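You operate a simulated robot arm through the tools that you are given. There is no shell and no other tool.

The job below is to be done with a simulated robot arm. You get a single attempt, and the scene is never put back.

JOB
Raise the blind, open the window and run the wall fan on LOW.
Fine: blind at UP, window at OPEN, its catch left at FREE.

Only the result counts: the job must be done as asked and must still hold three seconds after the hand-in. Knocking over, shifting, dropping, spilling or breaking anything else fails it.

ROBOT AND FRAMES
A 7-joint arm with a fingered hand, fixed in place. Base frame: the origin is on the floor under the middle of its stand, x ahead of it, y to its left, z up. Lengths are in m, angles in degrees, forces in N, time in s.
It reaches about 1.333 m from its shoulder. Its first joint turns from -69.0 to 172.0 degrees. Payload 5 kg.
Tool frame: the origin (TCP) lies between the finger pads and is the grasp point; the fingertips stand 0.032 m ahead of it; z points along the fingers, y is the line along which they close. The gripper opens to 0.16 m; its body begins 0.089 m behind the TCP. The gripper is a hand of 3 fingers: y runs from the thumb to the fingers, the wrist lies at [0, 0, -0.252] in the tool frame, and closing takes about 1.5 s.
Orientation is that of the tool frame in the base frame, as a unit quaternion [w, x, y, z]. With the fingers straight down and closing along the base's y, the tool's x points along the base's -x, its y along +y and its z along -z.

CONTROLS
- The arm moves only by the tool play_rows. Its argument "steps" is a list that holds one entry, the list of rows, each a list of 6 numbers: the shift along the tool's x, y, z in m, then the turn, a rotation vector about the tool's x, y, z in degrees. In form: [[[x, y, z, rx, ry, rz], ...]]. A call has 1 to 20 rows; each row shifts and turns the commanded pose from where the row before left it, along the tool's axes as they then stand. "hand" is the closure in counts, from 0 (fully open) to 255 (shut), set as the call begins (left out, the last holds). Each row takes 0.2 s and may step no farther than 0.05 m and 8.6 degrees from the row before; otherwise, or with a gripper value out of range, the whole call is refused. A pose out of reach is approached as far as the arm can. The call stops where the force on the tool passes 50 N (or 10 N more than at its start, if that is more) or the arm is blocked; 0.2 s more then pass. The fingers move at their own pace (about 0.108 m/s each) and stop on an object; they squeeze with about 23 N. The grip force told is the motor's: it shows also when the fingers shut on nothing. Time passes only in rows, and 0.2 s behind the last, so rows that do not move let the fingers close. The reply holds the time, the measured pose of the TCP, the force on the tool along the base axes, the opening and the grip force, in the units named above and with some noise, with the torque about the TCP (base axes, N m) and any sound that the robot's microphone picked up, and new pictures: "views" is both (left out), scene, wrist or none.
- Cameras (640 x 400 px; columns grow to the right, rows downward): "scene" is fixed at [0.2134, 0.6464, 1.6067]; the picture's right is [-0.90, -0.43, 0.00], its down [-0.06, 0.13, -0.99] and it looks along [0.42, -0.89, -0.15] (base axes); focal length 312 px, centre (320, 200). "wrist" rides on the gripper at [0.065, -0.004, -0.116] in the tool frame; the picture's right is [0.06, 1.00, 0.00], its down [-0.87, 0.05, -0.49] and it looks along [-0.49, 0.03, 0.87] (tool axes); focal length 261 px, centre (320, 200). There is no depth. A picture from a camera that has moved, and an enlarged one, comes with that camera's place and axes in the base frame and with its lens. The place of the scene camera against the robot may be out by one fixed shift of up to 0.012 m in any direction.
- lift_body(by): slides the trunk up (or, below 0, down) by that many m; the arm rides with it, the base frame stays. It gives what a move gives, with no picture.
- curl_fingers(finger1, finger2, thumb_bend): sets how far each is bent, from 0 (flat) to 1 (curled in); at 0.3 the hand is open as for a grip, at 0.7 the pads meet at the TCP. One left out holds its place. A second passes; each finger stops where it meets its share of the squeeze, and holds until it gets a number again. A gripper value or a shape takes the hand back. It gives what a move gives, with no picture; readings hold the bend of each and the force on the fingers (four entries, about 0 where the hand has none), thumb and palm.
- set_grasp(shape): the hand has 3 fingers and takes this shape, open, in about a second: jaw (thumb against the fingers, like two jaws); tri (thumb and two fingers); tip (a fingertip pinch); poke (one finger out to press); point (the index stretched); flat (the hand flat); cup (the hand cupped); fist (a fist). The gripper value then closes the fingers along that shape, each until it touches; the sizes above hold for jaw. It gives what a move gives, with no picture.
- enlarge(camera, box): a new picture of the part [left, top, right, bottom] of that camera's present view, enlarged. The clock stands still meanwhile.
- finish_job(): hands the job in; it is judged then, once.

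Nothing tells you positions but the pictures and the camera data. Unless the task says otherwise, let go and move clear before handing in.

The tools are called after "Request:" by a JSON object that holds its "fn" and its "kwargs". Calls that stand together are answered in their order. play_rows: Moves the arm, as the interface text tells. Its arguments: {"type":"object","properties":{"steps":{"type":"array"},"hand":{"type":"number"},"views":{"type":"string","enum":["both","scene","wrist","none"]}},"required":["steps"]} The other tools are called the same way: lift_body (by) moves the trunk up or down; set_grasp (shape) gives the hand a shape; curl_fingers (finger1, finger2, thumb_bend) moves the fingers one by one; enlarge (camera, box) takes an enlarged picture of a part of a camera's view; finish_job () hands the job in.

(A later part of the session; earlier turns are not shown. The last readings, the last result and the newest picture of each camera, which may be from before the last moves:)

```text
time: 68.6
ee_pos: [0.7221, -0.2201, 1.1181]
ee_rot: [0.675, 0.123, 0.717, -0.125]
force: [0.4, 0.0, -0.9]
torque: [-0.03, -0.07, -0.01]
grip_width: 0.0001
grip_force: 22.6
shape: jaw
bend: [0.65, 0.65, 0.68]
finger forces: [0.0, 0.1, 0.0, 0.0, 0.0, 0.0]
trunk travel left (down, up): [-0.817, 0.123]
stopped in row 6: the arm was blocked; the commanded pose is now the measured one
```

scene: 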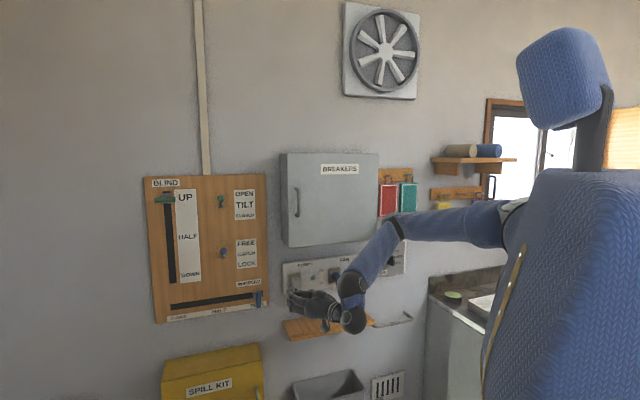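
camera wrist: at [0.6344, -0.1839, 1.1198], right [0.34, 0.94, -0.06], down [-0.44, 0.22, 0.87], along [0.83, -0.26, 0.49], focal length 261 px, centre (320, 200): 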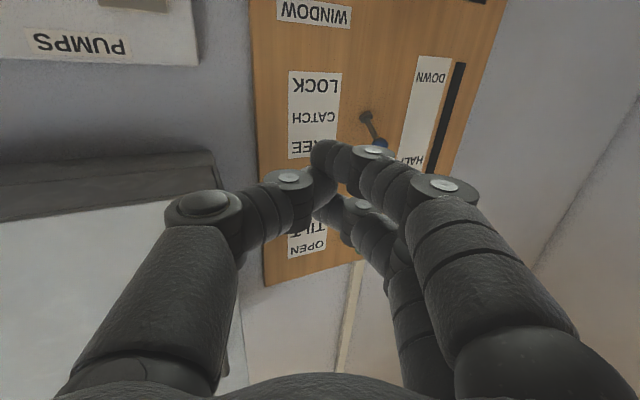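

The wrist just met its limit there, so I take a slightly lower trunk height, with the shoulder at about 1.42. Then I move right with the heading turning towards the wall.

Request:
{"fn": "play_rows", "kwargs": {"steps": [[[-0.03, 0, 0, 0, 0, 0], [-0.04, 0, 0, 0, 0, 0], [-0.03, 0, 0, 0, -2, 0]]], "views": "none"}}

Request:
{"fn": "lift_body", "kwargs": {"by": -0.1}}

Request:
{"fn": "play_rows", "kwargs": {"steps": [[[0, -0.03, 0, 3, -0.5, 0], [0, -0.035, 0, 4, 0, 0], [0, -0.035, 0, 4, 0, 0], [0, -0.035, 0, 4, 0, 0]]], "views": "both"}}

```text
time: 69.4
ee_pos: [0.7342, -0.2193, 1.2181]
ee_rot: [0.686, 0.119, 0.707, -0.125]
force: [0.7, 0.3, 0.2]
torque: [-0.01, -0.03, 0.01]
grip_width: 0.0
grip_force: 23.4
shape: jaw
bend: [0.65, 0.65, 0.68]
finger forces: [0.0, 0.0, 0.0, 0.0, 0.0, 0.1]
trunk travel left (down, up): [-0.817, 0.123]
```

```text
time: 70.8
ee_pos: [0.7311, -0.2193, 1.1179]
ee_rot: [0.686, 0.12, 0.706, -0.126]
force: [0.5, -0.6, 0.8]
torque: [0.0, 0.01, 0.01]
grip_width: 0.0002
grip_force: 22.5
shape: jaw
bend: [0.65, 0.65, 0.68]
finger forces: [0.0, 0.0, 0.0, 0.0, 0.1, 0.1]
trunk travel left (down, up): [-0.717, 0.223]
```

```text
time: 71.8
ee_pos: [0.7217, -0.2468, 1.1173]
ee_rot: [0.686, 0.137, 0.7, -0.144]
force: [-0.3, 0.2, 0.0]
torque: [0.02, 0.0, -0.04]
grip_width: 0.0002
grip_force: 23.1
shape: jaw
bend: [0.65, 0.65, 0.68]
finger forces: [0.0, 0.0, 0.0, 0.0, 0.1, 0.0]
out of reach, approached as far as the arm can: row 2, 3, 4
trunk travel left (down, up): [-0.717, 0.223]
camera wrist: at [0.6114, -0.2078, 1.0549], right [0.39, 0.92, -0.08], down [-0.41, 0.25, 0.88], along [0.82, -0.31, 0.48], focal length 261 px, centre (320, 200)
```

scene: 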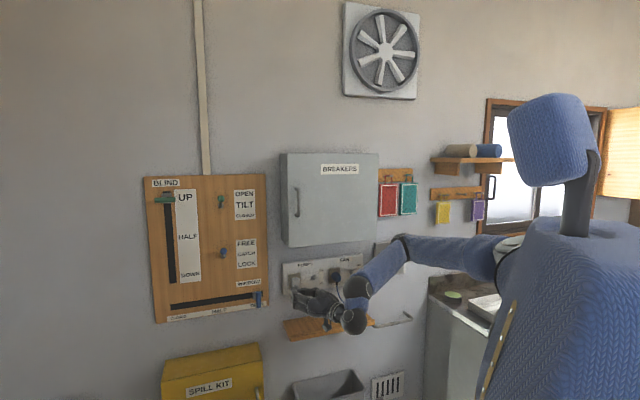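
wrist: 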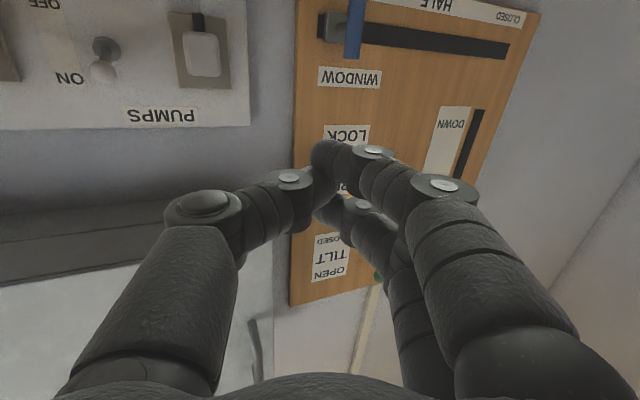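

Moving right is limited here because the elbow sits out to the right. I test whether moving right without turning the heading works better.

Request:
{"fn": "play_rows", "kwargs": {"steps": [[[0, -0.03, -0.01, -2, 0, 0], [0, -0.03, -0.01, -2, 0, 0], [0, -0.03, -0.01, -2, 0, 0]]], "views": "scene"}}

```text
time: 72.5
ee_pos: [0.6653, -0.3132, 1.1182]
ee_rot: [0.691, 0.106, 0.706, -0.111]
force: [-0.2, 0.3, -2.2]
torque: [-0.04, -0.23, 0.01]
grip_width: 0.0
grip_force: 23.0
shape: jaw
bend: [0.65, 0.65, 0.68]
finger forces: [0.0, 0.1, 0.1, 0.0, 0.0, 0.0]
out of reach, approached as far as the arm can: row 3
trunk travel left (down, up): [-0.717, 0.223]
```

scene: 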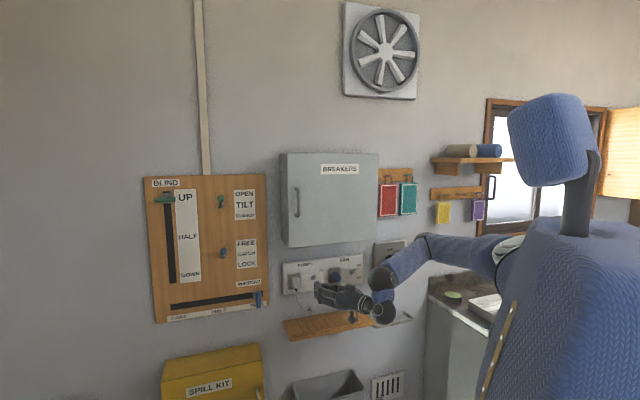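

The wrist bend limit is about 90° between forearm and hand. I pitch the hand downward about the wrist, which relaxes it, so that I can then swing the arm to the right with the fingers down.

Request:
{"fn": "play_rows", "kwargs": {"steps": [[[0.034, 0, 0.005, 0, 8, 0], [0.034, 0, 0.003, 0, 8, 0], [0.033, 0, 0.0, 0, 8, 0], [0.03, 0, -0.003, 0, 8, 0], [0.03, 0, -0.005, 0, 8, 0], [0.03, 0, -0.007, 0, 8, 0]]], "views": "scene"}}

```text
time: 74.0
ee_pos: [0.5998, -0.2938, 0.9517]
ee_rot: [0.346, 0.137, 0.927, -0.056]
force: [-1.7, 0.7, -3.6]
torque: [-0.15, -0.44, 0.11]
grip_width: 0.0003
grip_force: 22.8
shape: jaw
bend: [0.65, 0.65, 0.68]
finger forces: [0.1, 0.0, 0.0, 0.0, 0.0, 0.0]
trunk travel left (down, up): [-0.717, 0.223]
```

scene: 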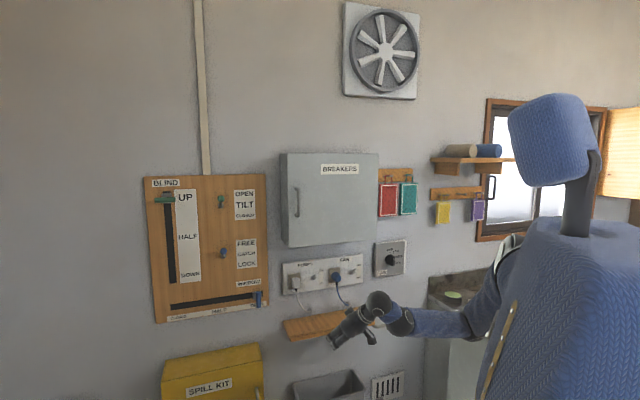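

The wrist followed. Now I raise the hand, then finish pitching it to straight down, to lift the elbow.

Request:
{"fn": "play_rows", "kwargs": {"steps": [[[-0.0263, 0, -0.0302, 0, 0, 0], [-0.0263, 0, -0.0302, 0, 0, 0], [-0.0263, 0, -0.0302, 0, 0, 0], [-0.0263, 0, -0.0302, 0, 0, 0], [-0.0263, 0, -0.0302, 0, 0, 0], [-0.0263, 0, -0.0302, 0, 0, 0], [-0.0263, 0, -0.0302, 0, 0, 0], [-0.0263, 0, -0.0302, 0, 0, 0], [0, 0, -0.01, 0, 8, 0], [0, 0, -0.01, 0, 8, 0], [0, 0, -0.01, 0, 8, 0], [0, 0, -0.01, 0, 8, 0], [0, 0, -0.01, 0, 8, 0]]], "views": "scene"}}

```text
time: 76.8
ee_pos: [0.607, -0.3137, 0.9516]
ee_rot: [0.256, 0.14, 0.956, -0.041]
force: [0.0, 1.2, 0.7]
torque: [0.0, 0.01, 0.0]
grip_width: 0.0002
grip_force: 23.2
shape: jaw
bend: [0.65, 0.65, 0.68]
finger forces: [0.0, 0.0, 0.1, 0.0, 0.0, 0.0]
out of reach, approached as far as the arm can: row 1, 2, 3, 4, 5, 6, 7, 8, 9, 10, 11, 12, 13
trunk travel left (down, up): [-0.717, 0.223]
```

scene: 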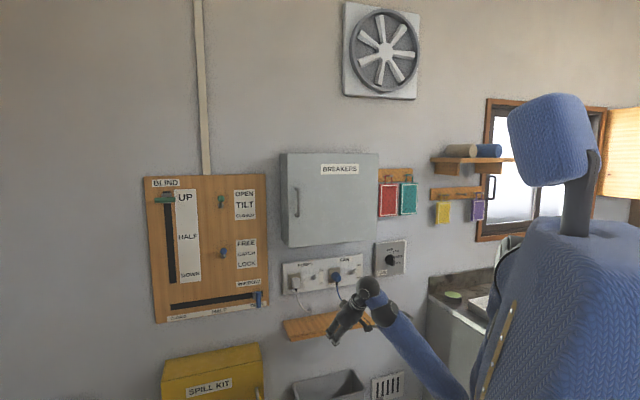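

The elbow has now dropped below, which is a usable posture too. I pitch the hand back up to level about the wrist while drifting right.

Request:
{"fn": "play_rows", "kwargs": {"steps": [[[-0.034, -0.01, -0.0025, 0, -8, 0], [-0.034, -0.01, -0.0025, 0, -8, 0], [-0.034, -0.01, -0.0025, 0, -8, 0], [-0.034, -0.01, -0.0025, 0, -8, 0], [-0.034, -0.01, -0.0025, 0, -8, 0], [-0.034, -0.01, -0.0025, 0, -8, 0], [-0.034, -0.01, -0.0025, 0, -8, 0]]], "views": "scene"}}

```text
time: 78.3
ee_pos: [0.7186, -0.3492, 1.1096]
ee_rot: [0.584, 0.082, 0.806, -0.053]
force: [-0.3, -3.2, 1.8]
torque: [0.17, 0.2, 0.27]
grip_width: 0.0002
grip_force: 22.9
shape: jaw
bend: [0.65, 0.65, 0.68]
finger forces: [0.0, 0.0, 0.0, 0.0, 0.1, 0.0]
out of reach, approached as far as the arm can: row 5, 6, 7
trunk travel left (down, up): [-0.717, 0.223]
```

scene: 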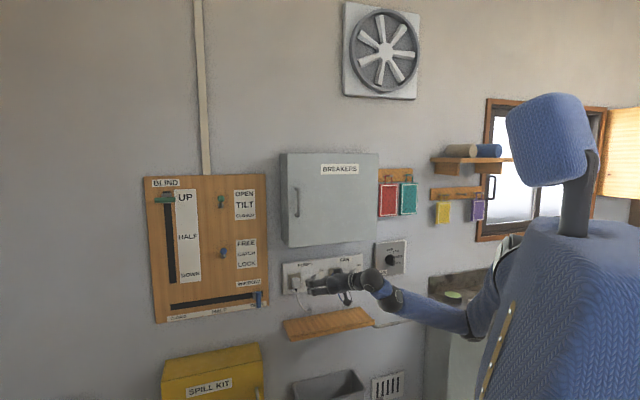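

The forearm now points forward from a low elbow near the body, which is a good posture. I turn the hand's heading towards the wall about the wrist, pulling back a little to stay clear.

Request:
{"fn": "play_rows", "kwargs": {"steps": [[[0, -0.02, -0.02, 5, 0, 0], [0, -0.022, -0.015, 5, 0, 0], [0, -0.022, -0.012, 5, 0, 0], [0, -0.022, -0.012, 5, 0, 0]]], "views": "both"}}

```text
time: 79.3
ee_pos: [0.6628, -0.4478, 1.1507]
ee_rot: [0.602, 0.177, 0.754, -0.193]
force: [-0.3, 0.8, -2.1]
torque: [-0.07, -0.15, 0.01]
grip_width: 0.0001
grip_force: 22.5
shape: jaw
bend: [0.65, 0.65, 0.68]
finger forces: [0.0, 0.0, 0.1, 0.0, 0.1, 0.1]
out of reach, approached as far as the arm can: row 1, 3, 4
trunk travel left (down, up): [-0.717, 0.223]
camera wrist: at [0.5495, -0.3912, 1.1108], right [0.49, 0.86, -0.14], down [-0.2, 0.26, 0.94], along [0.85, -0.43, 0.3], focal length 261 px, centre (320, 200)
```

scene: 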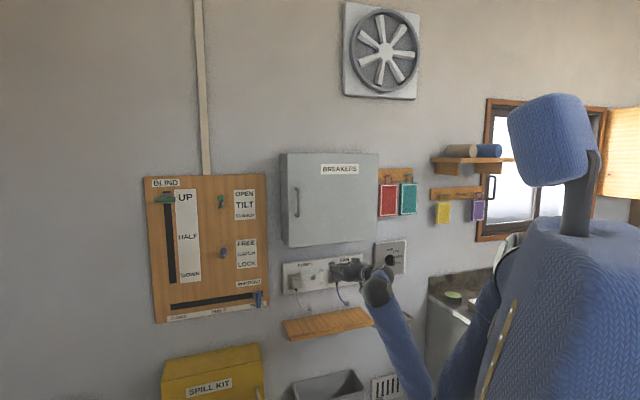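
wrist: 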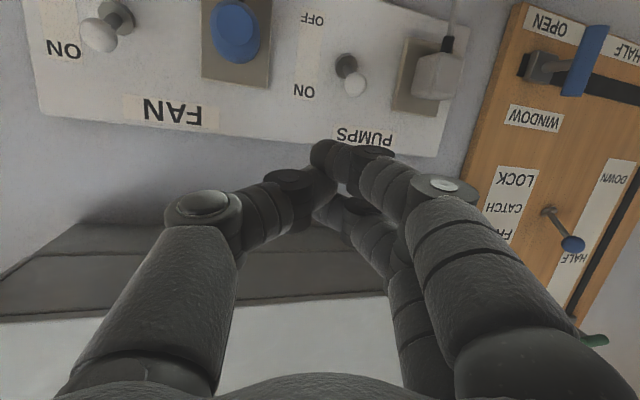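

The hand now faces the socket strip; both socket switches look to be toward ON. I keep moving right and slightly back, turning the heading on towards the wall.

Request:
{"fn": "enlarge", "kwargs": {"camera": "wrist", "box": [0, 0, 480, 200]}}

Request:
{"fn": "play_rows", "kwargs": {"steps": [[[0.0079, -0.0342, -0.0253, 3, 0, 0], [0.0079, -0.0342, -0.0253, 3, 0, 0], [0.0079, -0.0342, -0.0253, 3, 0, 0]]], "views": "both"}}

```text
1.33 times, centred on (240, 100) of wrist
camera zoom: at [0.5495, -0.3912, 1.1108], right [0.49, 0.86, -0.14], down [-0.2, 0.26, 0.94], along [0.85, -0.43, 0.3], focal length 348 px, centre (427, 333)
```

zoom: 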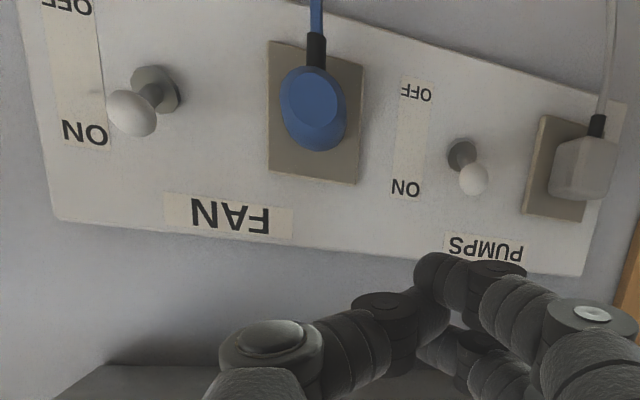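

```text
time: 80.1
ee_pos: [0.6004, -0.5804, 1.1908]
ee_rot: [0.6, 0.176, 0.698, -0.348]
force: [-0.2, 0.1, -0.3]
torque: [0.01, -0.01, 0.03]
grip_width: 0.0
grip_force: 23.0
shape: jaw
bend: [0.65, 0.65, 0.68]
finger forces: [0.0, 0.0, 0.1, 0.0, 0.1, 0.0]
out of reach, approached as far as the arm can: row 1, 2, 3
trunk travel left (down, up): [-0.717, 0.223]
stopped in row 3: the arm was blocked; the commanded pose is now the measured one
camera wrist: at [0.5, -0.5155, 1.1337], right [0.65, 0.69, -0.33], down [-0.13, 0.53, 0.84], along [0.75, -0.5, 0.43], focal length 261 px, centre (320, 200)
```

scene: 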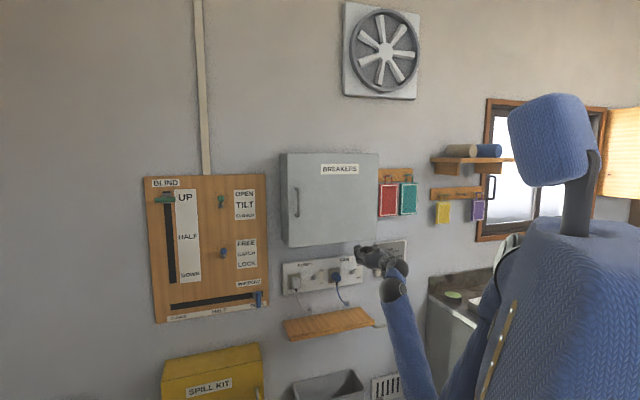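
wrist: 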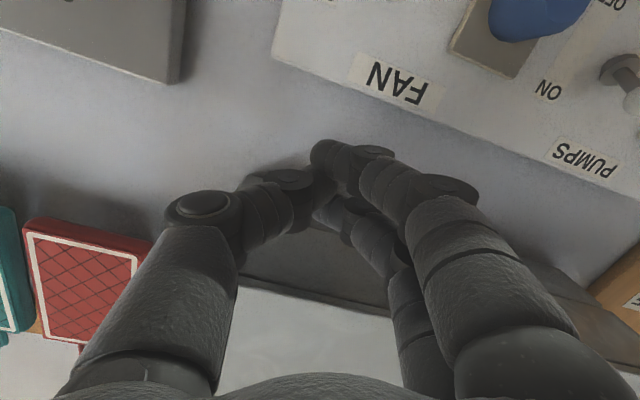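

The hand slid under the breaker box, closer to the wall than I wanted, because the elbow can't fold tighter. I go down and back together, which keeps the wrist-to-shoulder distance feasible.

Request:
{"fn": "play_rows", "kwargs": {"steps": [[[0.0342, 0.0101, -0.0187, 0, 0, 0], [0.0342, 0.0101, -0.0187, 0, 0, 0], [0.0342, 0.0101, -0.0187, 0, 0, 0], [0.0342, 0.0101, -0.0187, 0, 0, 0], [0.0342, 0.0101, -0.0187, 0, 0, 0]]], "views": "both"}}

```text
time: 80.6
ee_pos: [0.5637, -0.6404, 1.2214]
ee_rot: [0.599, 0.153, 0.66, -0.428]
force: [-3.1, -8.9, -20.2]
torque: [0.2, 0.42, -0.26]
grip_width: 0.0001
grip_force: 23.3
shape: jaw
bend: [0.65, 0.66, 0.68]
finger forces: [0.0, 38.5, 0.0, 0.0, 0.0, 0.1]
out of reach, approached as far as the arm can: row 1, 2
trunk travel left (down, up): [-0.717, 0.223]
stopped in row 2: the force on the tool passed its limit at 105 N (the readings are from after the stop); the commanded pose is now the measured one
camera wrist: at [0.469, -0.5781, 1.1532], right [0.7, 0.57, -0.44], down [-0.08, 0.67, 0.74], along [0.71, -0.48, 0.51], focal length 261 px, centre (320, 200)
```

scene: 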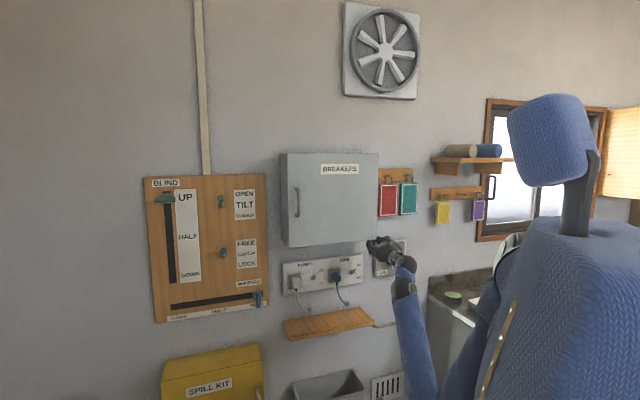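
wrist: 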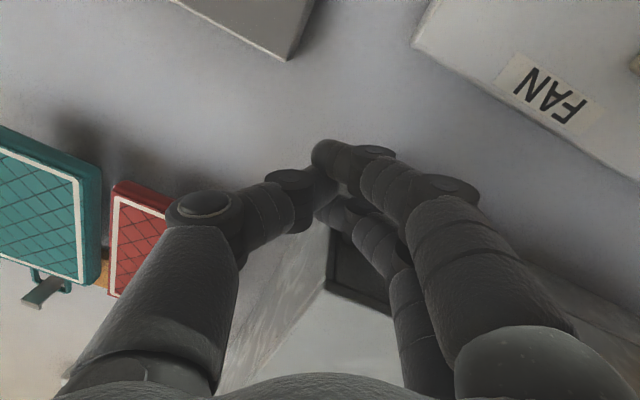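

The fingers touched the underside of the breaker box, and the arm moved differently than I commanded. Lowering the trunk moves the hand straight down without any joint change, so I use that to come off the box.

Request:
{"fn": "lift_body", "kwargs": {"by": -0.05}}

Request:
{"fn": "enlarge", "kwargs": {"camera": "scene", "box": [270, 130, 450, 330]}}

Request:
{"fn": "enlarge", "kwargs": {"camera": "wrist", "box": [0, 0, 640, 400]}}

```text
time: 81.5
ee_pos: [0.5637, -0.6379, 1.1733]
ee_rot: [0.6, 0.151, 0.658, -0.428]
force: [0.0, -0.1, -0.6]
torque: [-0.02, -0.01, 0.0]
grip_width: 0.0002
grip_force: 22.8
shape: jaw
bend: [0.65, 0.65, 0.68]
finger forces: [0.0, 0.0, 0.0, 0.0, 0.0, 0.0]
trunk travel left (down, up): [-0.667, 0.273]
```

```text
2.00 times, centred on (360, 230) of scene
camera zoom: at [0.2134, 0.6464, 1.6067], right [-0.9, -0.43, 0.0], down [-0.06, 0.13, -0.99], along [0.42, -0.89, -0.15], focal length 623 px, centre (240, 140)
```

zoom: 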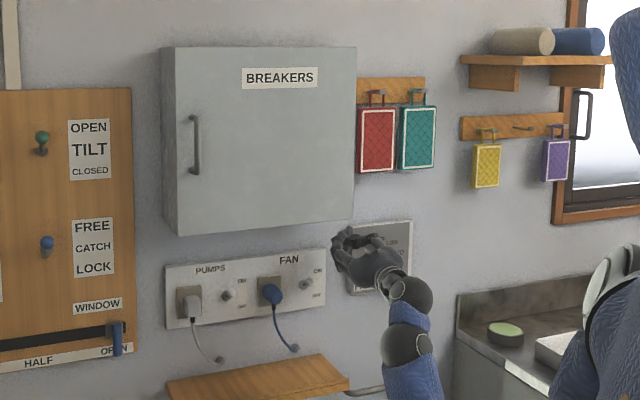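

```text
1.00 times, centred on (320, 200) of wrist (not enlarged: the box is as wide or as high as the picture)
camera zoom: at [0.4694, -0.5755, 1.1054], right [0.7, 0.57, -0.44], down [-0.08, 0.67, 0.74], along [0.71, -0.48, 0.52], focal length 261 px, centre (320, 200)
```

zoom: 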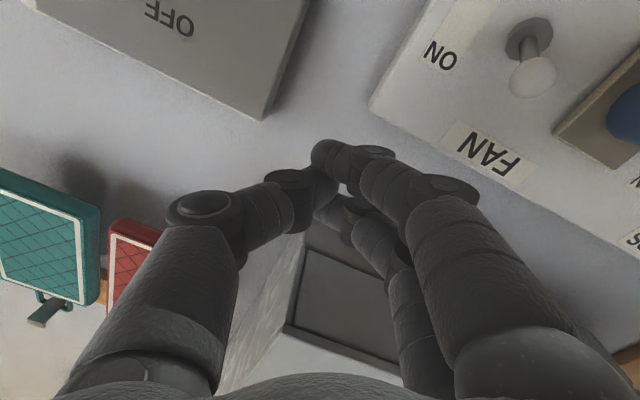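

The hand is free, and the box, tags and switches look undisturbed. I test one small downward step to see how the arm follows.

Request:
{"fn": "play_rows", "kwargs": {"steps": [[[0.0184, 0.0076, -0.0016, 0, 0, 0]]], "views": "none"}}

```text
time: 81.9
ee_pos: [0.5637, -0.6394, 1.1519]
ee_rot: [0.6, 0.152, 0.659, -0.428]
force: [-0.6, -1.0, -0.4]
torque: [-0.01, 0.01, 0.02]
grip_width: 0.0
grip_force: 22.7
shape: jaw
bend: [0.65, 0.65, 0.68]
finger forces: [0.0, 0.0, 0.0, 0.0, 0.0, 0.1]
trunk travel left (down, up): [-0.667, 0.273]
```

It followed exactly. Now a small step straight back.

Request:
{"fn": "play_rows", "kwargs": {"steps": [[[0.01, 0.004, -0.015, 0, 0, 0], [0.01, 0.004, -0.015, 0, 0, 0]]], "views": "none"}}

```text
time: 82.6
ee_pos: [0.5278, -0.6647, 1.1944]
ee_rot: [0.597, 0.109, 0.616, -0.503]
force: [0.4, -0.5, 0.4]
torque: [0.01, 0.03, -0.01]
grip_width: 0.0
grip_force: 23.4
shape: jaw
bend: [0.65, 0.65, 0.68]
finger forces: [0.1, 0.1, 0.0, 0.0, 0.0, 0.1]
out of reach, approached as far as the arm can: row 2
trunk travel left (down, up): [-0.667, 0.273]
stopped in row 2: the arm was blocked; the commanded pose is now the measured one
```

The elbow can't fold any further for a retreat, so I go the other way: lower the hand in small steps and raise the trunk by the same amount, which lengthens the shoulder-to-wrist distance.

Request:
{"fn": "play_rows", "kwargs": {"steps": [[[0.0169, 0.0098, -0.0043, 0, 0, 0], [0.0169, 0.0098, -0.0043, 0, 0, 0], [0.0169, 0.0098, -0.0043, 0, 0, 0]]], "views": "both"}}

```text
time: 83.4
ee_pos: [0.5281, -0.667, 1.1437]
ee_rot: [0.599, 0.109, 0.61, -0.507]
force: [-0.9, 0.5, 0.1]
torque: [-0.02, 0.02, 0.02]
grip_width: 0.0002
grip_force: 22.9
shape: jaw
bend: [0.65, 0.65, 0.68]
finger forces: [0.1, 0.2, 0.1, 0.0, 0.0, 0.0]
trunk travel left (down, up): [-0.667, 0.273]
camera wrist: at [0.4359, -0.6146, 1.0658], right [0.72, 0.43, -0.54], down [-0.04, 0.81, 0.59], along [0.69, -0.41, 0.6], focal length 261 px, centre (320, 200)
```

scene: 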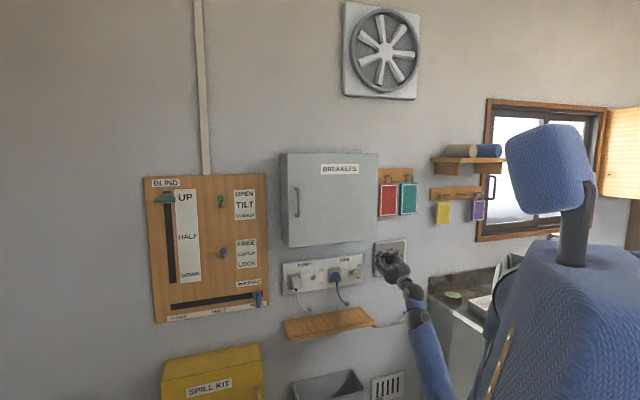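
wrist: 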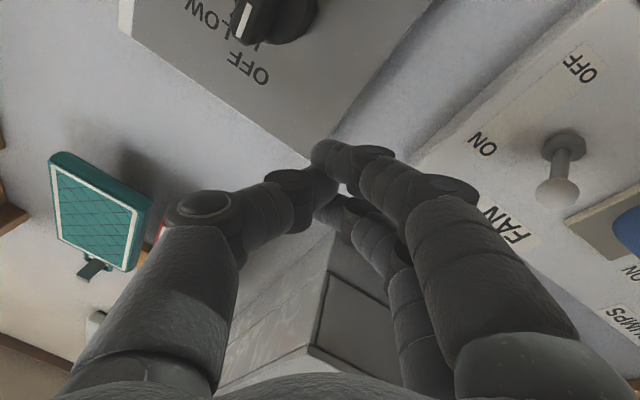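

The dial is now in view at about q = 0.168, z = 1.10. I cycle: hand down, trunk up, staying clear of the box underside.

Request:
{"fn": "play_rows", "kwargs": {"steps": [[[0.0169, 0.0098, -0.0043, 0, 0, 0], [0.0169, 0.0098, -0.0043, 0, 0, 0]]], "views": "none"}}

Request:
{"fn": "lift_body", "kwargs": {"by": 0.07}}

Request:
{"fn": "play_rows", "kwargs": {"steps": [[[0.0169, 0.0098, -0.0043, 0, 0, 0], [0.0169, 0.0098, -0.0043, 0, 0, 0], [0.0169, 0.0098, -0.0043, 0, 0, 0], [0.0169, 0.0098, -0.0043, 0, 0, 0]]], "views": "none"}}

```text
time: 84.0
ee_pos: [0.5276, -0.6673, 1.1074]
ee_rot: [0.6, 0.108, 0.609, -0.507]
force: [0.6, -0.1, 0.1]
torque: [-0.01, 0.02, 0.01]
grip_width: 0.0002
grip_force: 22.8
shape: jaw
bend: [0.65, 0.65, 0.68]
finger forces: [0.0, 0.1, 0.0, 0.0, 0.0, 0.1]
trunk travel left (down, up): [-0.667, 0.273]
```

```text
time: 85.1
ee_pos: [0.5284, -0.668, 1.1764]
ee_rot: [0.599, 0.105, 0.61, -0.508]
force: [-0.2, -0.9, -0.6]
torque: [0.02, -0.01, 0.0]
grip_width: 0.0
grip_force: 22.7
shape: jaw
bend: [0.65, 0.65, 0.68]
finger forces: [0.0, 0.0, 0.0, 0.0, 0.1, 0.0]
trunk travel left (down, up): [-0.737, 0.203]
```

```text
time: 86.1
ee_pos: [0.5313, -0.6664, 1.0986]
ee_rot: [0.601, 0.107, 0.609, -0.507]
force: [-0.2, -0.7, -0.2]
torque: [0.01, -0.01, 0.0]
grip_width: 0.0001
grip_force: 22.9
shape: jaw
bend: [0.65, 0.65, 0.68]
finger forces: [0.1, 0.0, 0.0, 0.0, 0.1, 0.0]
trunk travel left (down, up): [-0.737, 0.203]
```

This works cleanly. One more cycle, then a cautious retreat.

Request:
{"fn": "lift_body", "kwargs": {"by": 0.08}}

Request:
{"fn": "play_rows", "kwargs": {"steps": [[[0.0169, 0.0098, -0.0043, 0, 0, 0], [0.0169, 0.0098, -0.0043, 0, 0, 0], [0.0169, 0.0098, -0.0043, 0, 0, 0], [0.0169, 0.0098, -0.0043, 0, 0, 0]]], "views": "none"}}

Request:
{"fn": "play_rows", "kwargs": {"steps": [[[0, 0, -0.015, 0, 0, 0]]], "views": "both"}}

```text
time: 87.2
ee_pos: [0.5298, -0.6675, 1.1748]
ee_rot: [0.599, 0.105, 0.61, -0.507]
force: [-0.1, -0.1, -0.3]
torque: [-0.01, 0.03, 0.0]
grip_width: 0.0001
grip_force: 22.8
shape: jaw
bend: [0.65, 0.65, 0.68]
finger forces: [0.0, 0.0, 0.0, 0.0, 0.1, 0.1]
trunk travel left (down, up): [-0.817, 0.123]
```

```text
time: 88.2
ee_pos: [0.5456, -0.6635, 1.0832]
ee_rot: [0.599, 0.111, 0.615, -0.5]
force: [-0.2, -0.2, 0.0]
torque: [-0.03, 0.02, 0.01]
grip_width: 0.0
grip_force: 22.9
shape: jaw
bend: [0.65, 0.65, 0.68]
finger forces: [0.0, 0.0, 0.1, 0.1, 0.1, 0.1]
trunk travel left (down, up): [-0.817, 0.123]
```

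```text
time: 88.8
ee_pos: [0.5373, -0.6609, 1.1066]
ee_rot: [0.611, 0.119, 0.6, -0.502]
force: [-4.3, -3.1, -0.7]
torque: [-0.13, 0.05, 0.44]
grip_width: 0.0004
grip_force: 22.3
shape: jaw
bend: [0.65, 0.65, 0.68]
finger forces: [0.0, 0.0, 0.1, 0.1, 0.1, 0.0]
trunk travel left (down, up): [-0.817, 0.123]
stopped in row 1: the arm was blocked; the commanded pose is now the measured one
camera wrist: at [0.4481, -0.6079, 1.0247], right [0.74, 0.44, -0.51], down [-0.07, 0.8, 0.59], along [0.67, -0.41, 0.62], focal length 261 px, centre (320, 200)
```

scene: 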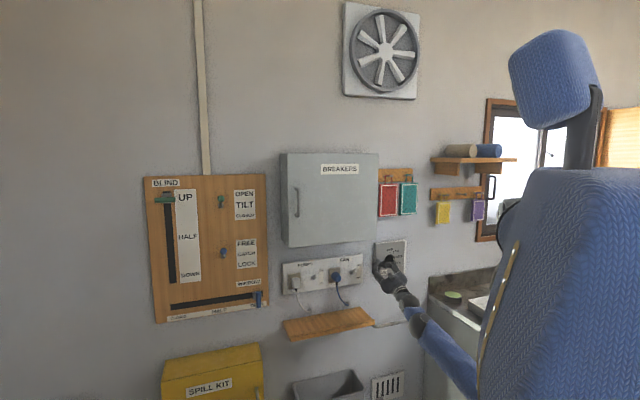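
wrist: 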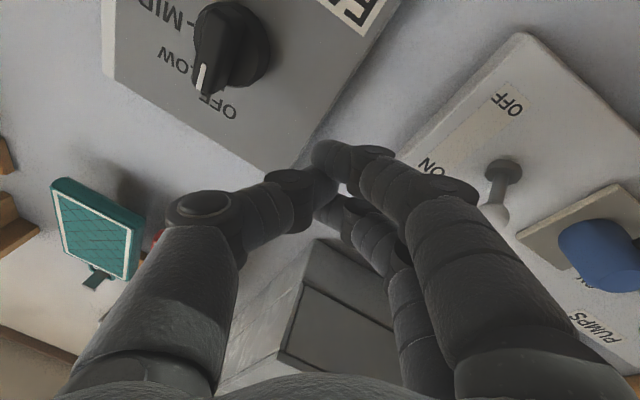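

The pointer on the dial in fact stands at OFF; the ridge is vertical in the scene picture, and its apparent offset came from how far it sticks out. That explains the still fan, so I only need to turn the dial from OFF to LOW. I enlarge it to measure.

Request:
{"fn": "enlarge", "kwargs": {"camera": "wrist", "box": [100, 0, 420, 200]}}

Request:
{"fn": "enlarge", "kwargs": {"camera": "scene", "box": [350, 220, 430, 300]}}

```text
2.00 times, centred on (260, 100) of wrist
camera zoom: at [0.4481, -0.6079, 1.0247], right [0.74, 0.44, -0.51], down [-0.07, 0.8, 0.59], along [0.67, -0.41, 0.62], focal length 521 px, centre (440, 400)
```

zoom: 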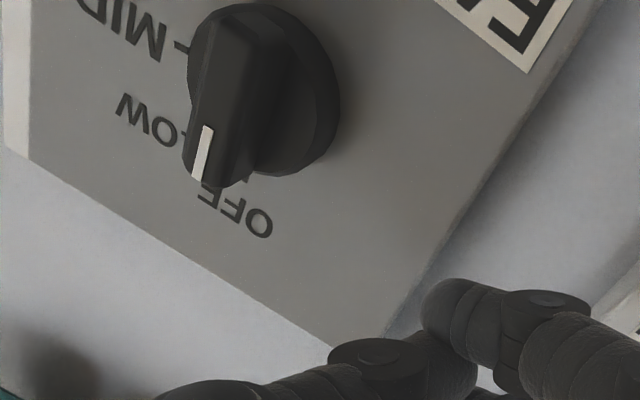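

```text
5.00 times, centred on (390, 260) of scene
camera zoom: at [0.2134, 0.6464, 1.6067], right [-0.9, -0.43, 0.0], down [-0.06, 0.13, -0.99], along [0.42, -0.89, -0.15], focal length 1557 px, centre (-30, -100)
```

zoom: 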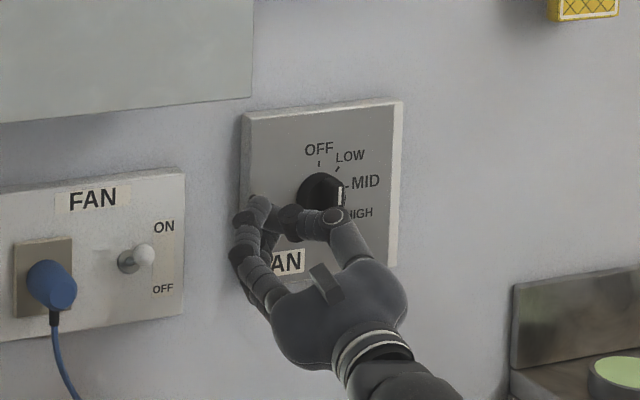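

The knob's ridge stands vertical, pointing to OFF, with its front at about m = -0.886 and its centre at q = 0.177, z = 1.10. I will nudge the top end of the ridge to the right with the lower fingertip. I raise the trunk a little first, then step right, checking as I go.

Request:
{"fn": "lift_body", "kwargs": {"by": 0.03}}

Request:
{"fn": "play_rows", "kwargs": {"steps": [[[0.0098, -0.0173, 0.0019, 0, 0, 0]]], "views": "both"}}

```text
time: 89.6
ee_pos: [0.5426, -0.6611, 1.1268]
ee_rot: [0.608, 0.116, 0.605, -0.501]
force: [-0.1, -0.4, 0.2]
torque: [-0.03, -0.01, 0.03]
grip_width: 0.0001
grip_force: 22.9
shape: jaw
bend: [0.65, 0.65, 0.68]
finger forces: [0.0, 0.0, 0.0, 0.0, 0.0, 0.1]
trunk travel left (down, up): [-0.847, 0.093]
```

```text
time: 90.0
ee_pos: [0.5382, -0.6663, 1.1283]
ee_rot: [0.608, 0.118, 0.605, -0.501]
force: [-1.4, -0.5, 0.7]
torque: [0.02, -0.01, 0.01]
grip_width: 0.0
grip_force: 23.3
shape: jaw
bend: [0.65, 0.65, 0.68]
finger forces: [0.0, 0.0, 0.0, 0.0, 0.0, 0.0]
trunk travel left (down, up): [-0.847, 0.093]
camera wrist: at [0.4482, -0.6135, 1.0483], right [0.73, 0.44, -0.52], down [-0.06, 0.8, 0.6], along [0.68, -0.41, 0.61], focal length 261 px, centre (320, 200)
```

scene: 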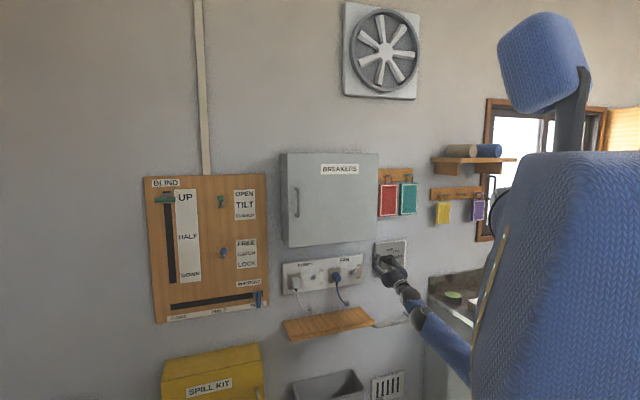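
wrist: 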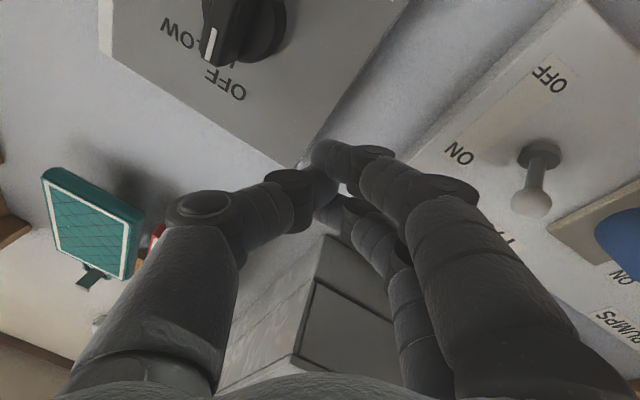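

The arm follows here. I enlarge the fingertips to get the lower finger's exact place relative to the ridge.

Request:
{"fn": "enlarge", "kwargs": {"camera": "wrist", "box": [180, 0, 440, 240]}}

Request:
{"fn": "enlarge", "kwargs": {"camera": "scene", "box": [360, 225, 420, 295]}}

```text
1.67 times, centred on (310, 120) of wrist
camera zoom: at [0.4482, -0.6135, 1.0483], right [0.73, 0.44, -0.52], down [-0.06, 0.8, 0.6], along [0.68, -0.41, 0.61], focal length 434 px, centre (337, 333)
```

zoom: 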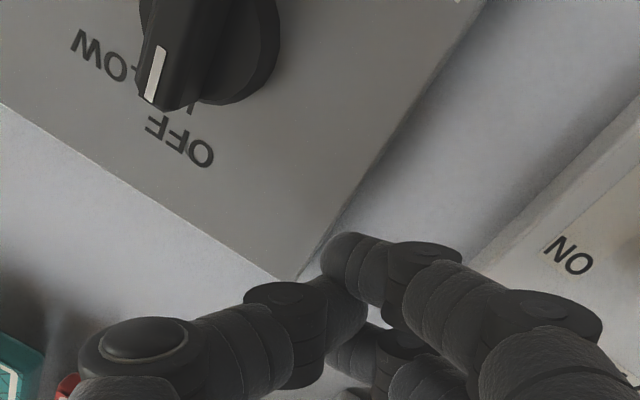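

```text
5.71 times, centred on (390, 260) of scene
camera zoom: at [0.2134, 0.6464, 1.6067], right [-0.9, -0.43, 0.0], down [-0.06, 0.13, -0.99], along [0.42, -0.89, -0.15], focal length 1780 px, centre (-80, -143)
```

zoom: 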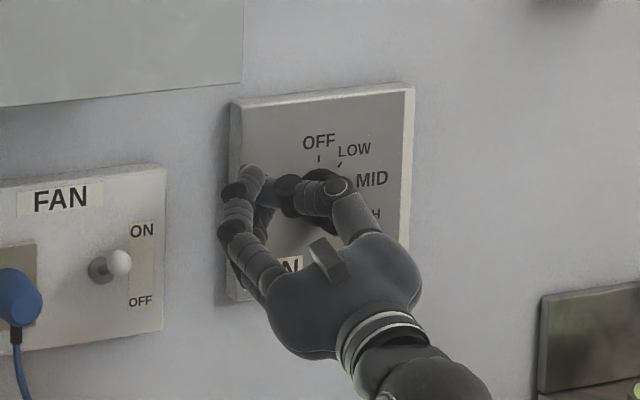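

I shift the hand right and slightly down so that the lower fingertip sits just left of the ridge's top end, still in front of it.

Request:
{"fn": "play_rows", "kwargs": {"steps": [[[0.0113, -0.0139, 0.001, 0, 0, 0], [0.0113, -0.0139, 0.001, 0, 0, 0]]], "views": "none"}}

```text
time: 90.8
ee_pos: [0.5087, -0.6995, 1.1406]
ee_rot: [0.617, 0.126, 0.594, -0.501]
force: [-2.7, -0.6, 0.9]
torque: [0.04, 0.13, 0.22]
grip_width: 0.0
grip_force: 23.3
shape: jaw
bend: [0.65, 0.65, 0.68]
finger forces: [0.0, 0.0, 0.1, 0.1, 0.0, 0.1]
trunk travel left (down, up): [-0.847, 0.093]
stopped in row 2: the arm was blocked; the commanded pose is now the measured one
```

The arm drifted up slightly as it reached a limit. I correct the height with the trunk, which moves reliably.

Request:
{"fn": "lift_body", "kwargs": {"by": -0.02}}

Request:
{"fn": "play_rows", "kwargs": {"steps": [[[0, 0, 0, 0, 0, 0]]], "views": "both"}}

Request:
{"fn": "enlarge", "kwargs": {"camera": "wrist", "box": [180, 0, 440, 240]}}

Request:
{"fn": "enlarge", "kwargs": {"camera": "scene", "box": [360, 225, 420, 295]}}

```text
time: 91.5
ee_pos: [0.5133, -0.6992, 1.1115]
ee_rot: [0.614, 0.122, 0.598, -0.501]
force: [-0.3, -0.4, 0.2]
torque: [0.02, -0.01, 0.01]
grip_width: 0.0
grip_force: 22.9
shape: jaw
bend: [0.65, 0.65, 0.68]
finger forces: [0.1, 0.0, 0.0, 0.0, 0.1, 0.0]
trunk travel left (down, up): [-0.827, 0.113]
```

```text
time: 91.9
ee_pos: [0.5138, -0.6993, 1.1118]
ee_rot: [0.614, 0.122, 0.598, -0.5]
force: [0.5, 0.1, -0.9]
torque: [0.0, -0.01, 0.0]
grip_width: 0.0
grip_force: 22.6
shape: jaw
bend: [0.65, 0.65, 0.68]
finger forces: [0.0, 0.1, 0.1, 0.1, 0.0, 0.0]
trunk travel left (down, up): [-0.827, 0.113]
camera wrist: at [0.4244, -0.6469, 1.028], right [0.74, 0.44, -0.5], down [-0.07, 0.8, 0.59], along [0.66, -0.41, 0.63], focal length 261 px, centre (320, 200)
```

scene: 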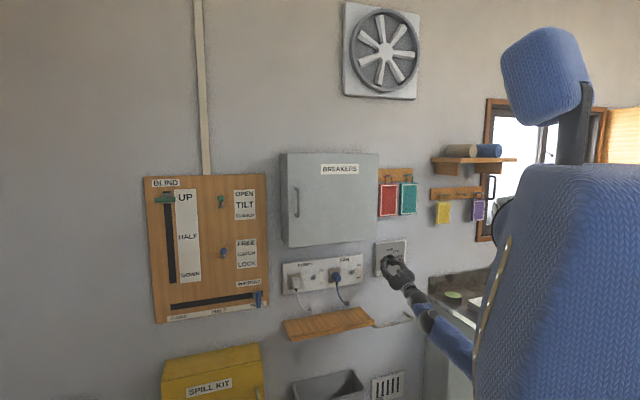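
wrist: 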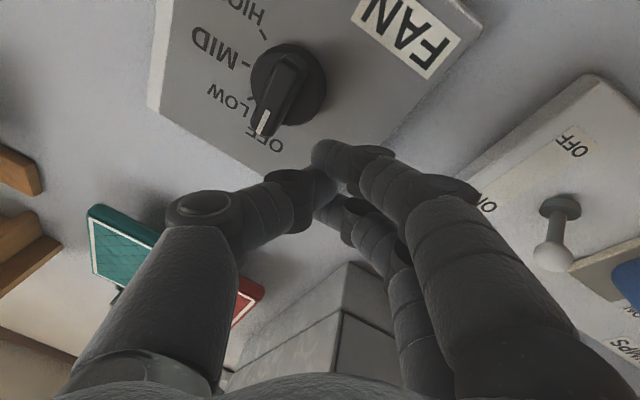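

```text
1.67 times, centred on (310, 120) of wrist
camera zoom: at [0.4244, -0.6469, 1.028], right [0.74, 0.44, -0.5], down [-0.07, 0.8, 0.59], along [0.66, -0.41, 0.63], focal length 434 px, centre (337, 333)
```

zoom: 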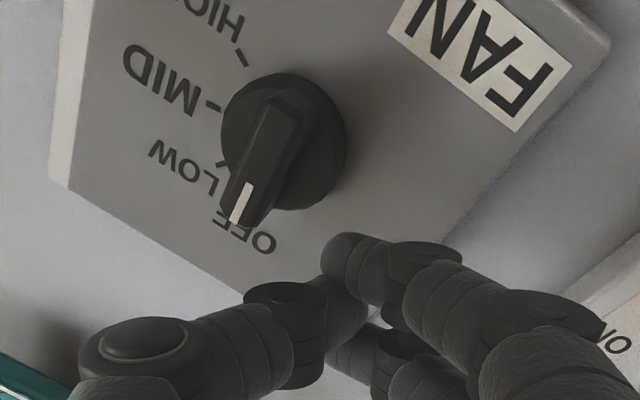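

```text
5.71 times, centred on (390, 260) of scene
camera zoom: at [0.2134, 0.6464, 1.6067], right [-0.9, -0.43, 0.0], down [-0.06, 0.13, -0.99], along [0.42, -0.89, -0.15], focal length 1780 px, centre (-80, -143)
```

zoom: 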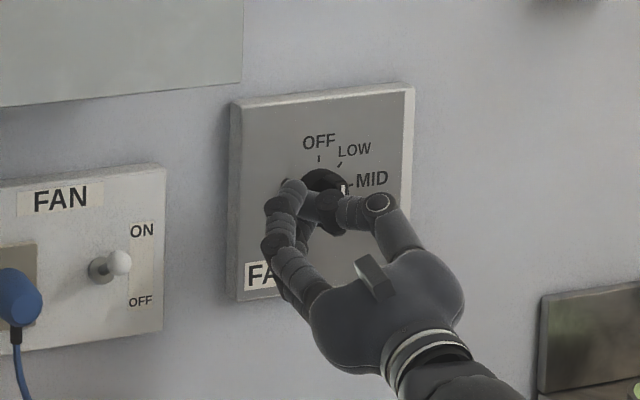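

The dial is fully visible now: LOW is about 40° clockwise from OFF, and the knob's centre is near q = 0.18, z = 1.10. I raise the hand 12 mm, then move forward about 12 mm so that the lower fingertip is beside the ridge's top end.

Request:
{"fn": "lift_body", "kwargs": {"by": 0.012}}

Request:
{"fn": "play_rows", "kwargs": {"steps": [[[0.0021, 0.0025, 0.0115, 0, 0, 0]]], "views": "both"}}

Request:
{"fn": "enlarge", "kwargs": {"camera": "wrist", "box": [180, 0, 440, 240]}}

Request:
{"fn": "enlarge", "kwargs": {"camera": "scene", "box": [360, 225, 420, 295]}}

```text
time: 92.5
ee_pos: [0.5114, -0.7016, 1.1236]
ee_rot: [0.616, 0.123, 0.596, -0.5]
force: [0.2, -0.2, 0.4]
torque: [0.05, 0.02, -0.04]
grip_width: 0.0
grip_force: 23.0
shape: jaw
bend: [0.65, 0.65, 0.68]
finger forces: [0.0, 0.0, 0.0, 0.1, 0.1, 0.0]
trunk travel left (down, up): [-0.839, 0.101]
```

```text
time: 92.9
ee_pos: [0.5126, -0.7004, 1.126]
ee_rot: [0.614, 0.123, 0.598, -0.5]
force: [-0.7, -0.1, -0.1]
torque: [0.04, 0.0, 0.01]
grip_width: 0.0
grip_force: 22.5
shape: jaw
bend: [0.65, 0.65, 0.68]
finger forces: [0.0, 0.1, 0.0, 0.1, 0.0, 0.1]
trunk travel left (down, up): [-0.839, 0.101]
camera wrist: at [0.4234, -0.6474, 1.0432], right [0.75, 0.44, -0.5], down [-0.07, 0.8, 0.6], along [0.66, -0.41, 0.63], focal length 261 px, centre (320, 200)
```

scene: 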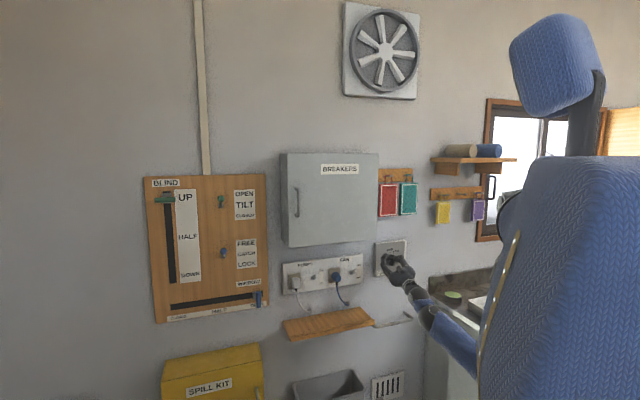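
wrist: 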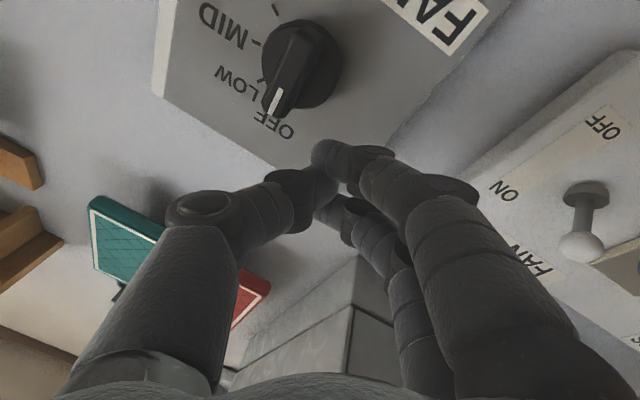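

```text
1.67 times, centred on (310, 120) of wrist
camera zoom: at [0.4234, -0.6474, 1.0432], right [0.75, 0.44, -0.5], down [-0.07, 0.8, 0.6], along [0.66, -0.41, 0.63], focal length 434 px, centre (337, 333)
```

zoom: 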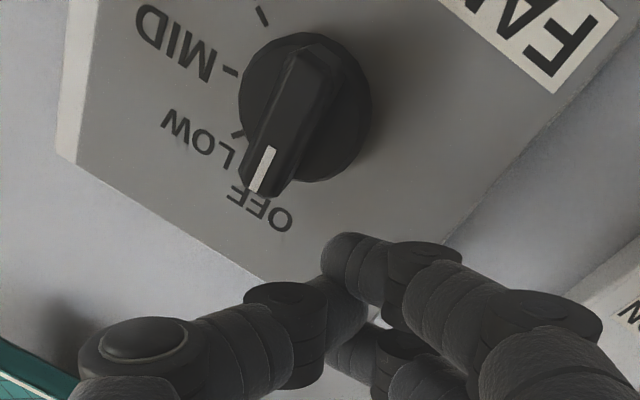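

```text
5.71 times, centred on (390, 260) of scene
camera zoom: at [0.2134, 0.6464, 1.6067], right [-0.9, -0.43, 0.0], down [-0.06, 0.13, -0.99], along [0.42, -0.89, -0.15], focal length 1780 px, centre (-80, -143)
```

zoom: 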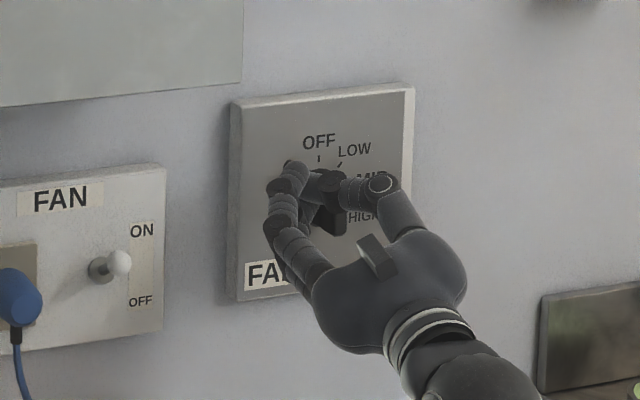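

The forward step had little effect yet, so I step forward again.

Request:
{"fn": "play_rows", "kwargs": {"steps": [[[0.0025, 0.003, 0.0145, 0, 0, 0]]], "views": "none"}}

```text
time: 93.3
ee_pos: [0.5179, -0.7107, 1.1263]
ee_rot: [0.614, 0.122, 0.598, -0.501]
force: [0.1, 0.0, -0.3]
torque: [0.0, 0.01, -0.03]
grip_width: 0.0
grip_force: 23.1
shape: jaw
bend: [0.65, 0.65, 0.68]
finger forces: [0.0, 0.1, 0.0, 0.0, 0.0, 0.0]
trunk travel left (down, up): [-0.839, 0.101]
```

The fingertip is beside the ridge now, at a tip depth of about m = -0.90. I move right in small steps, watching the dial.

Request:
{"fn": "play_rows", "kwargs": {"steps": [[[0.0082, -0.0148, 0.0016, 0, 0, 0]]], "views": "wrist"}}

Request:
{"fn": "enlarge", "kwargs": {"camera": "wrist", "box": [180, 0, 440, 240]}}

```text
time: 93.7
ee_pos: [0.5048, -0.7246, 1.1264]
ee_rot: [0.615, 0.122, 0.596, -0.502]
force: [0.6, 0.8, -0.2]
torque: [0.0, 0.03, 0.02]
grip_width: 0.0
grip_force: 23.3
shape: jaw
bend: [0.65, 0.65, 0.68]
finger forces: [0.1, 0.0, 0.1, 0.0, 0.0, 0.1]
trunk travel left (down, up): [-0.839, 0.101]
camera wrist: at [0.4164, -0.6716, 1.0437], right [0.75, 0.44, -0.5], down [-0.07, 0.8, 0.59], along [0.66, -0.41, 0.63], focal length 261 px, centre (320, 200)
```

wrist: 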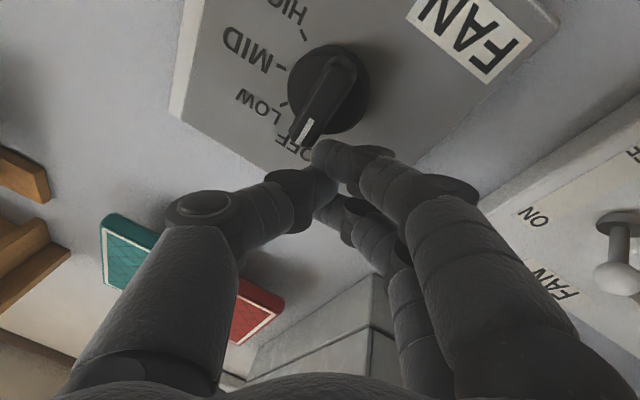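

```text
1.67 times, centred on (310, 120) of wrist
camera zoom: at [0.4164, -0.6716, 1.0437], right [0.75, 0.44, -0.5], down [-0.07, 0.8, 0.59], along [0.66, -0.41, 0.63], focal length 434 px, centre (337, 333)
```

zoom: 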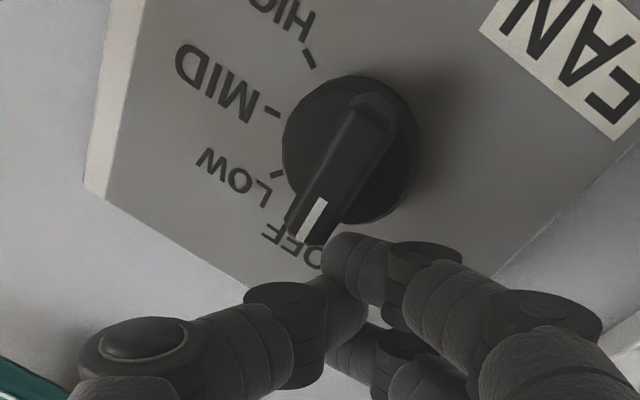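

The fingertip is just left of the ridge's top end, perhaps 4 mm too high. I lower slightly and push right a little at a time.

Request:
{"fn": "lift_body", "kwargs": {"by": -0.005}}

Request:
{"fn": "play_rows", "kwargs": {"steps": [[[0.0048, -0.0087, 0.001, 0, 0, 0]]], "views": "wrist"}}

Request:
{"fn": "enlarge", "kwargs": {"camera": "wrist", "box": [180, 0, 440, 240]}}

```text
time: 94.2
ee_pos: [0.5061, -0.7235, 1.1212]
ee_rot: [0.615, 0.122, 0.597, -0.501]
force: [-0.7, -0.4, 0.4]
torque: [-0.01, 0.01, 0.0]
grip_width: 0.0
grip_force: 23.4
shape: jaw
bend: [0.65, 0.65, 0.68]
finger forces: [0.0, 0.0, 0.0, 0.0, 0.0, 0.0]
trunk travel left (down, up): [-0.834, 0.106]
```

```text
time: 94.6
ee_pos: [0.4989, -0.7305, 1.1237]
ee_rot: [0.615, 0.122, 0.596, -0.501]
force: [1.1, 0.9, 2.9]
torque: [-0.05, -0.03, 0.01]
grip_width: 0.0003
grip_force: 23.0
shape: jaw
bend: [0.65, 0.65, 0.68]
finger forces: [0.0, 0.0, 0.0, 0.0, 0.1, 0.0]
trunk travel left (down, up): [-0.834, 0.106]
camera wrist: at [0.4108, -0.6781, 1.0399], right [0.75, 0.44, -0.5], down [-0.07, 0.8, 0.59], along [0.66, -0.41, 0.63], focal length 261 px, centre (320, 200)
```

wrist: 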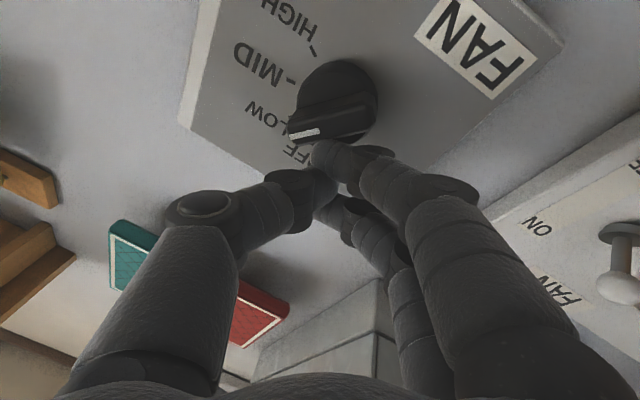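

```text
1.67 times, centred on (310, 120) of wrist
camera zoom: at [0.4108, -0.6781, 1.0399], right [0.75, 0.44, -0.5], down [-0.07, 0.8, 0.59], along [0.66, -0.41, 0.63], focal length 434 px, centre (337, 333)
```

zoom: 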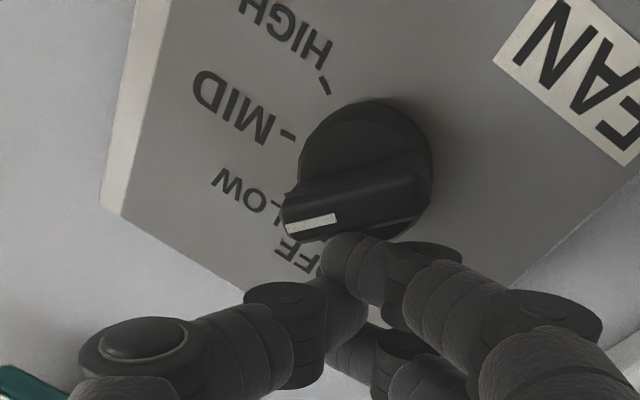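

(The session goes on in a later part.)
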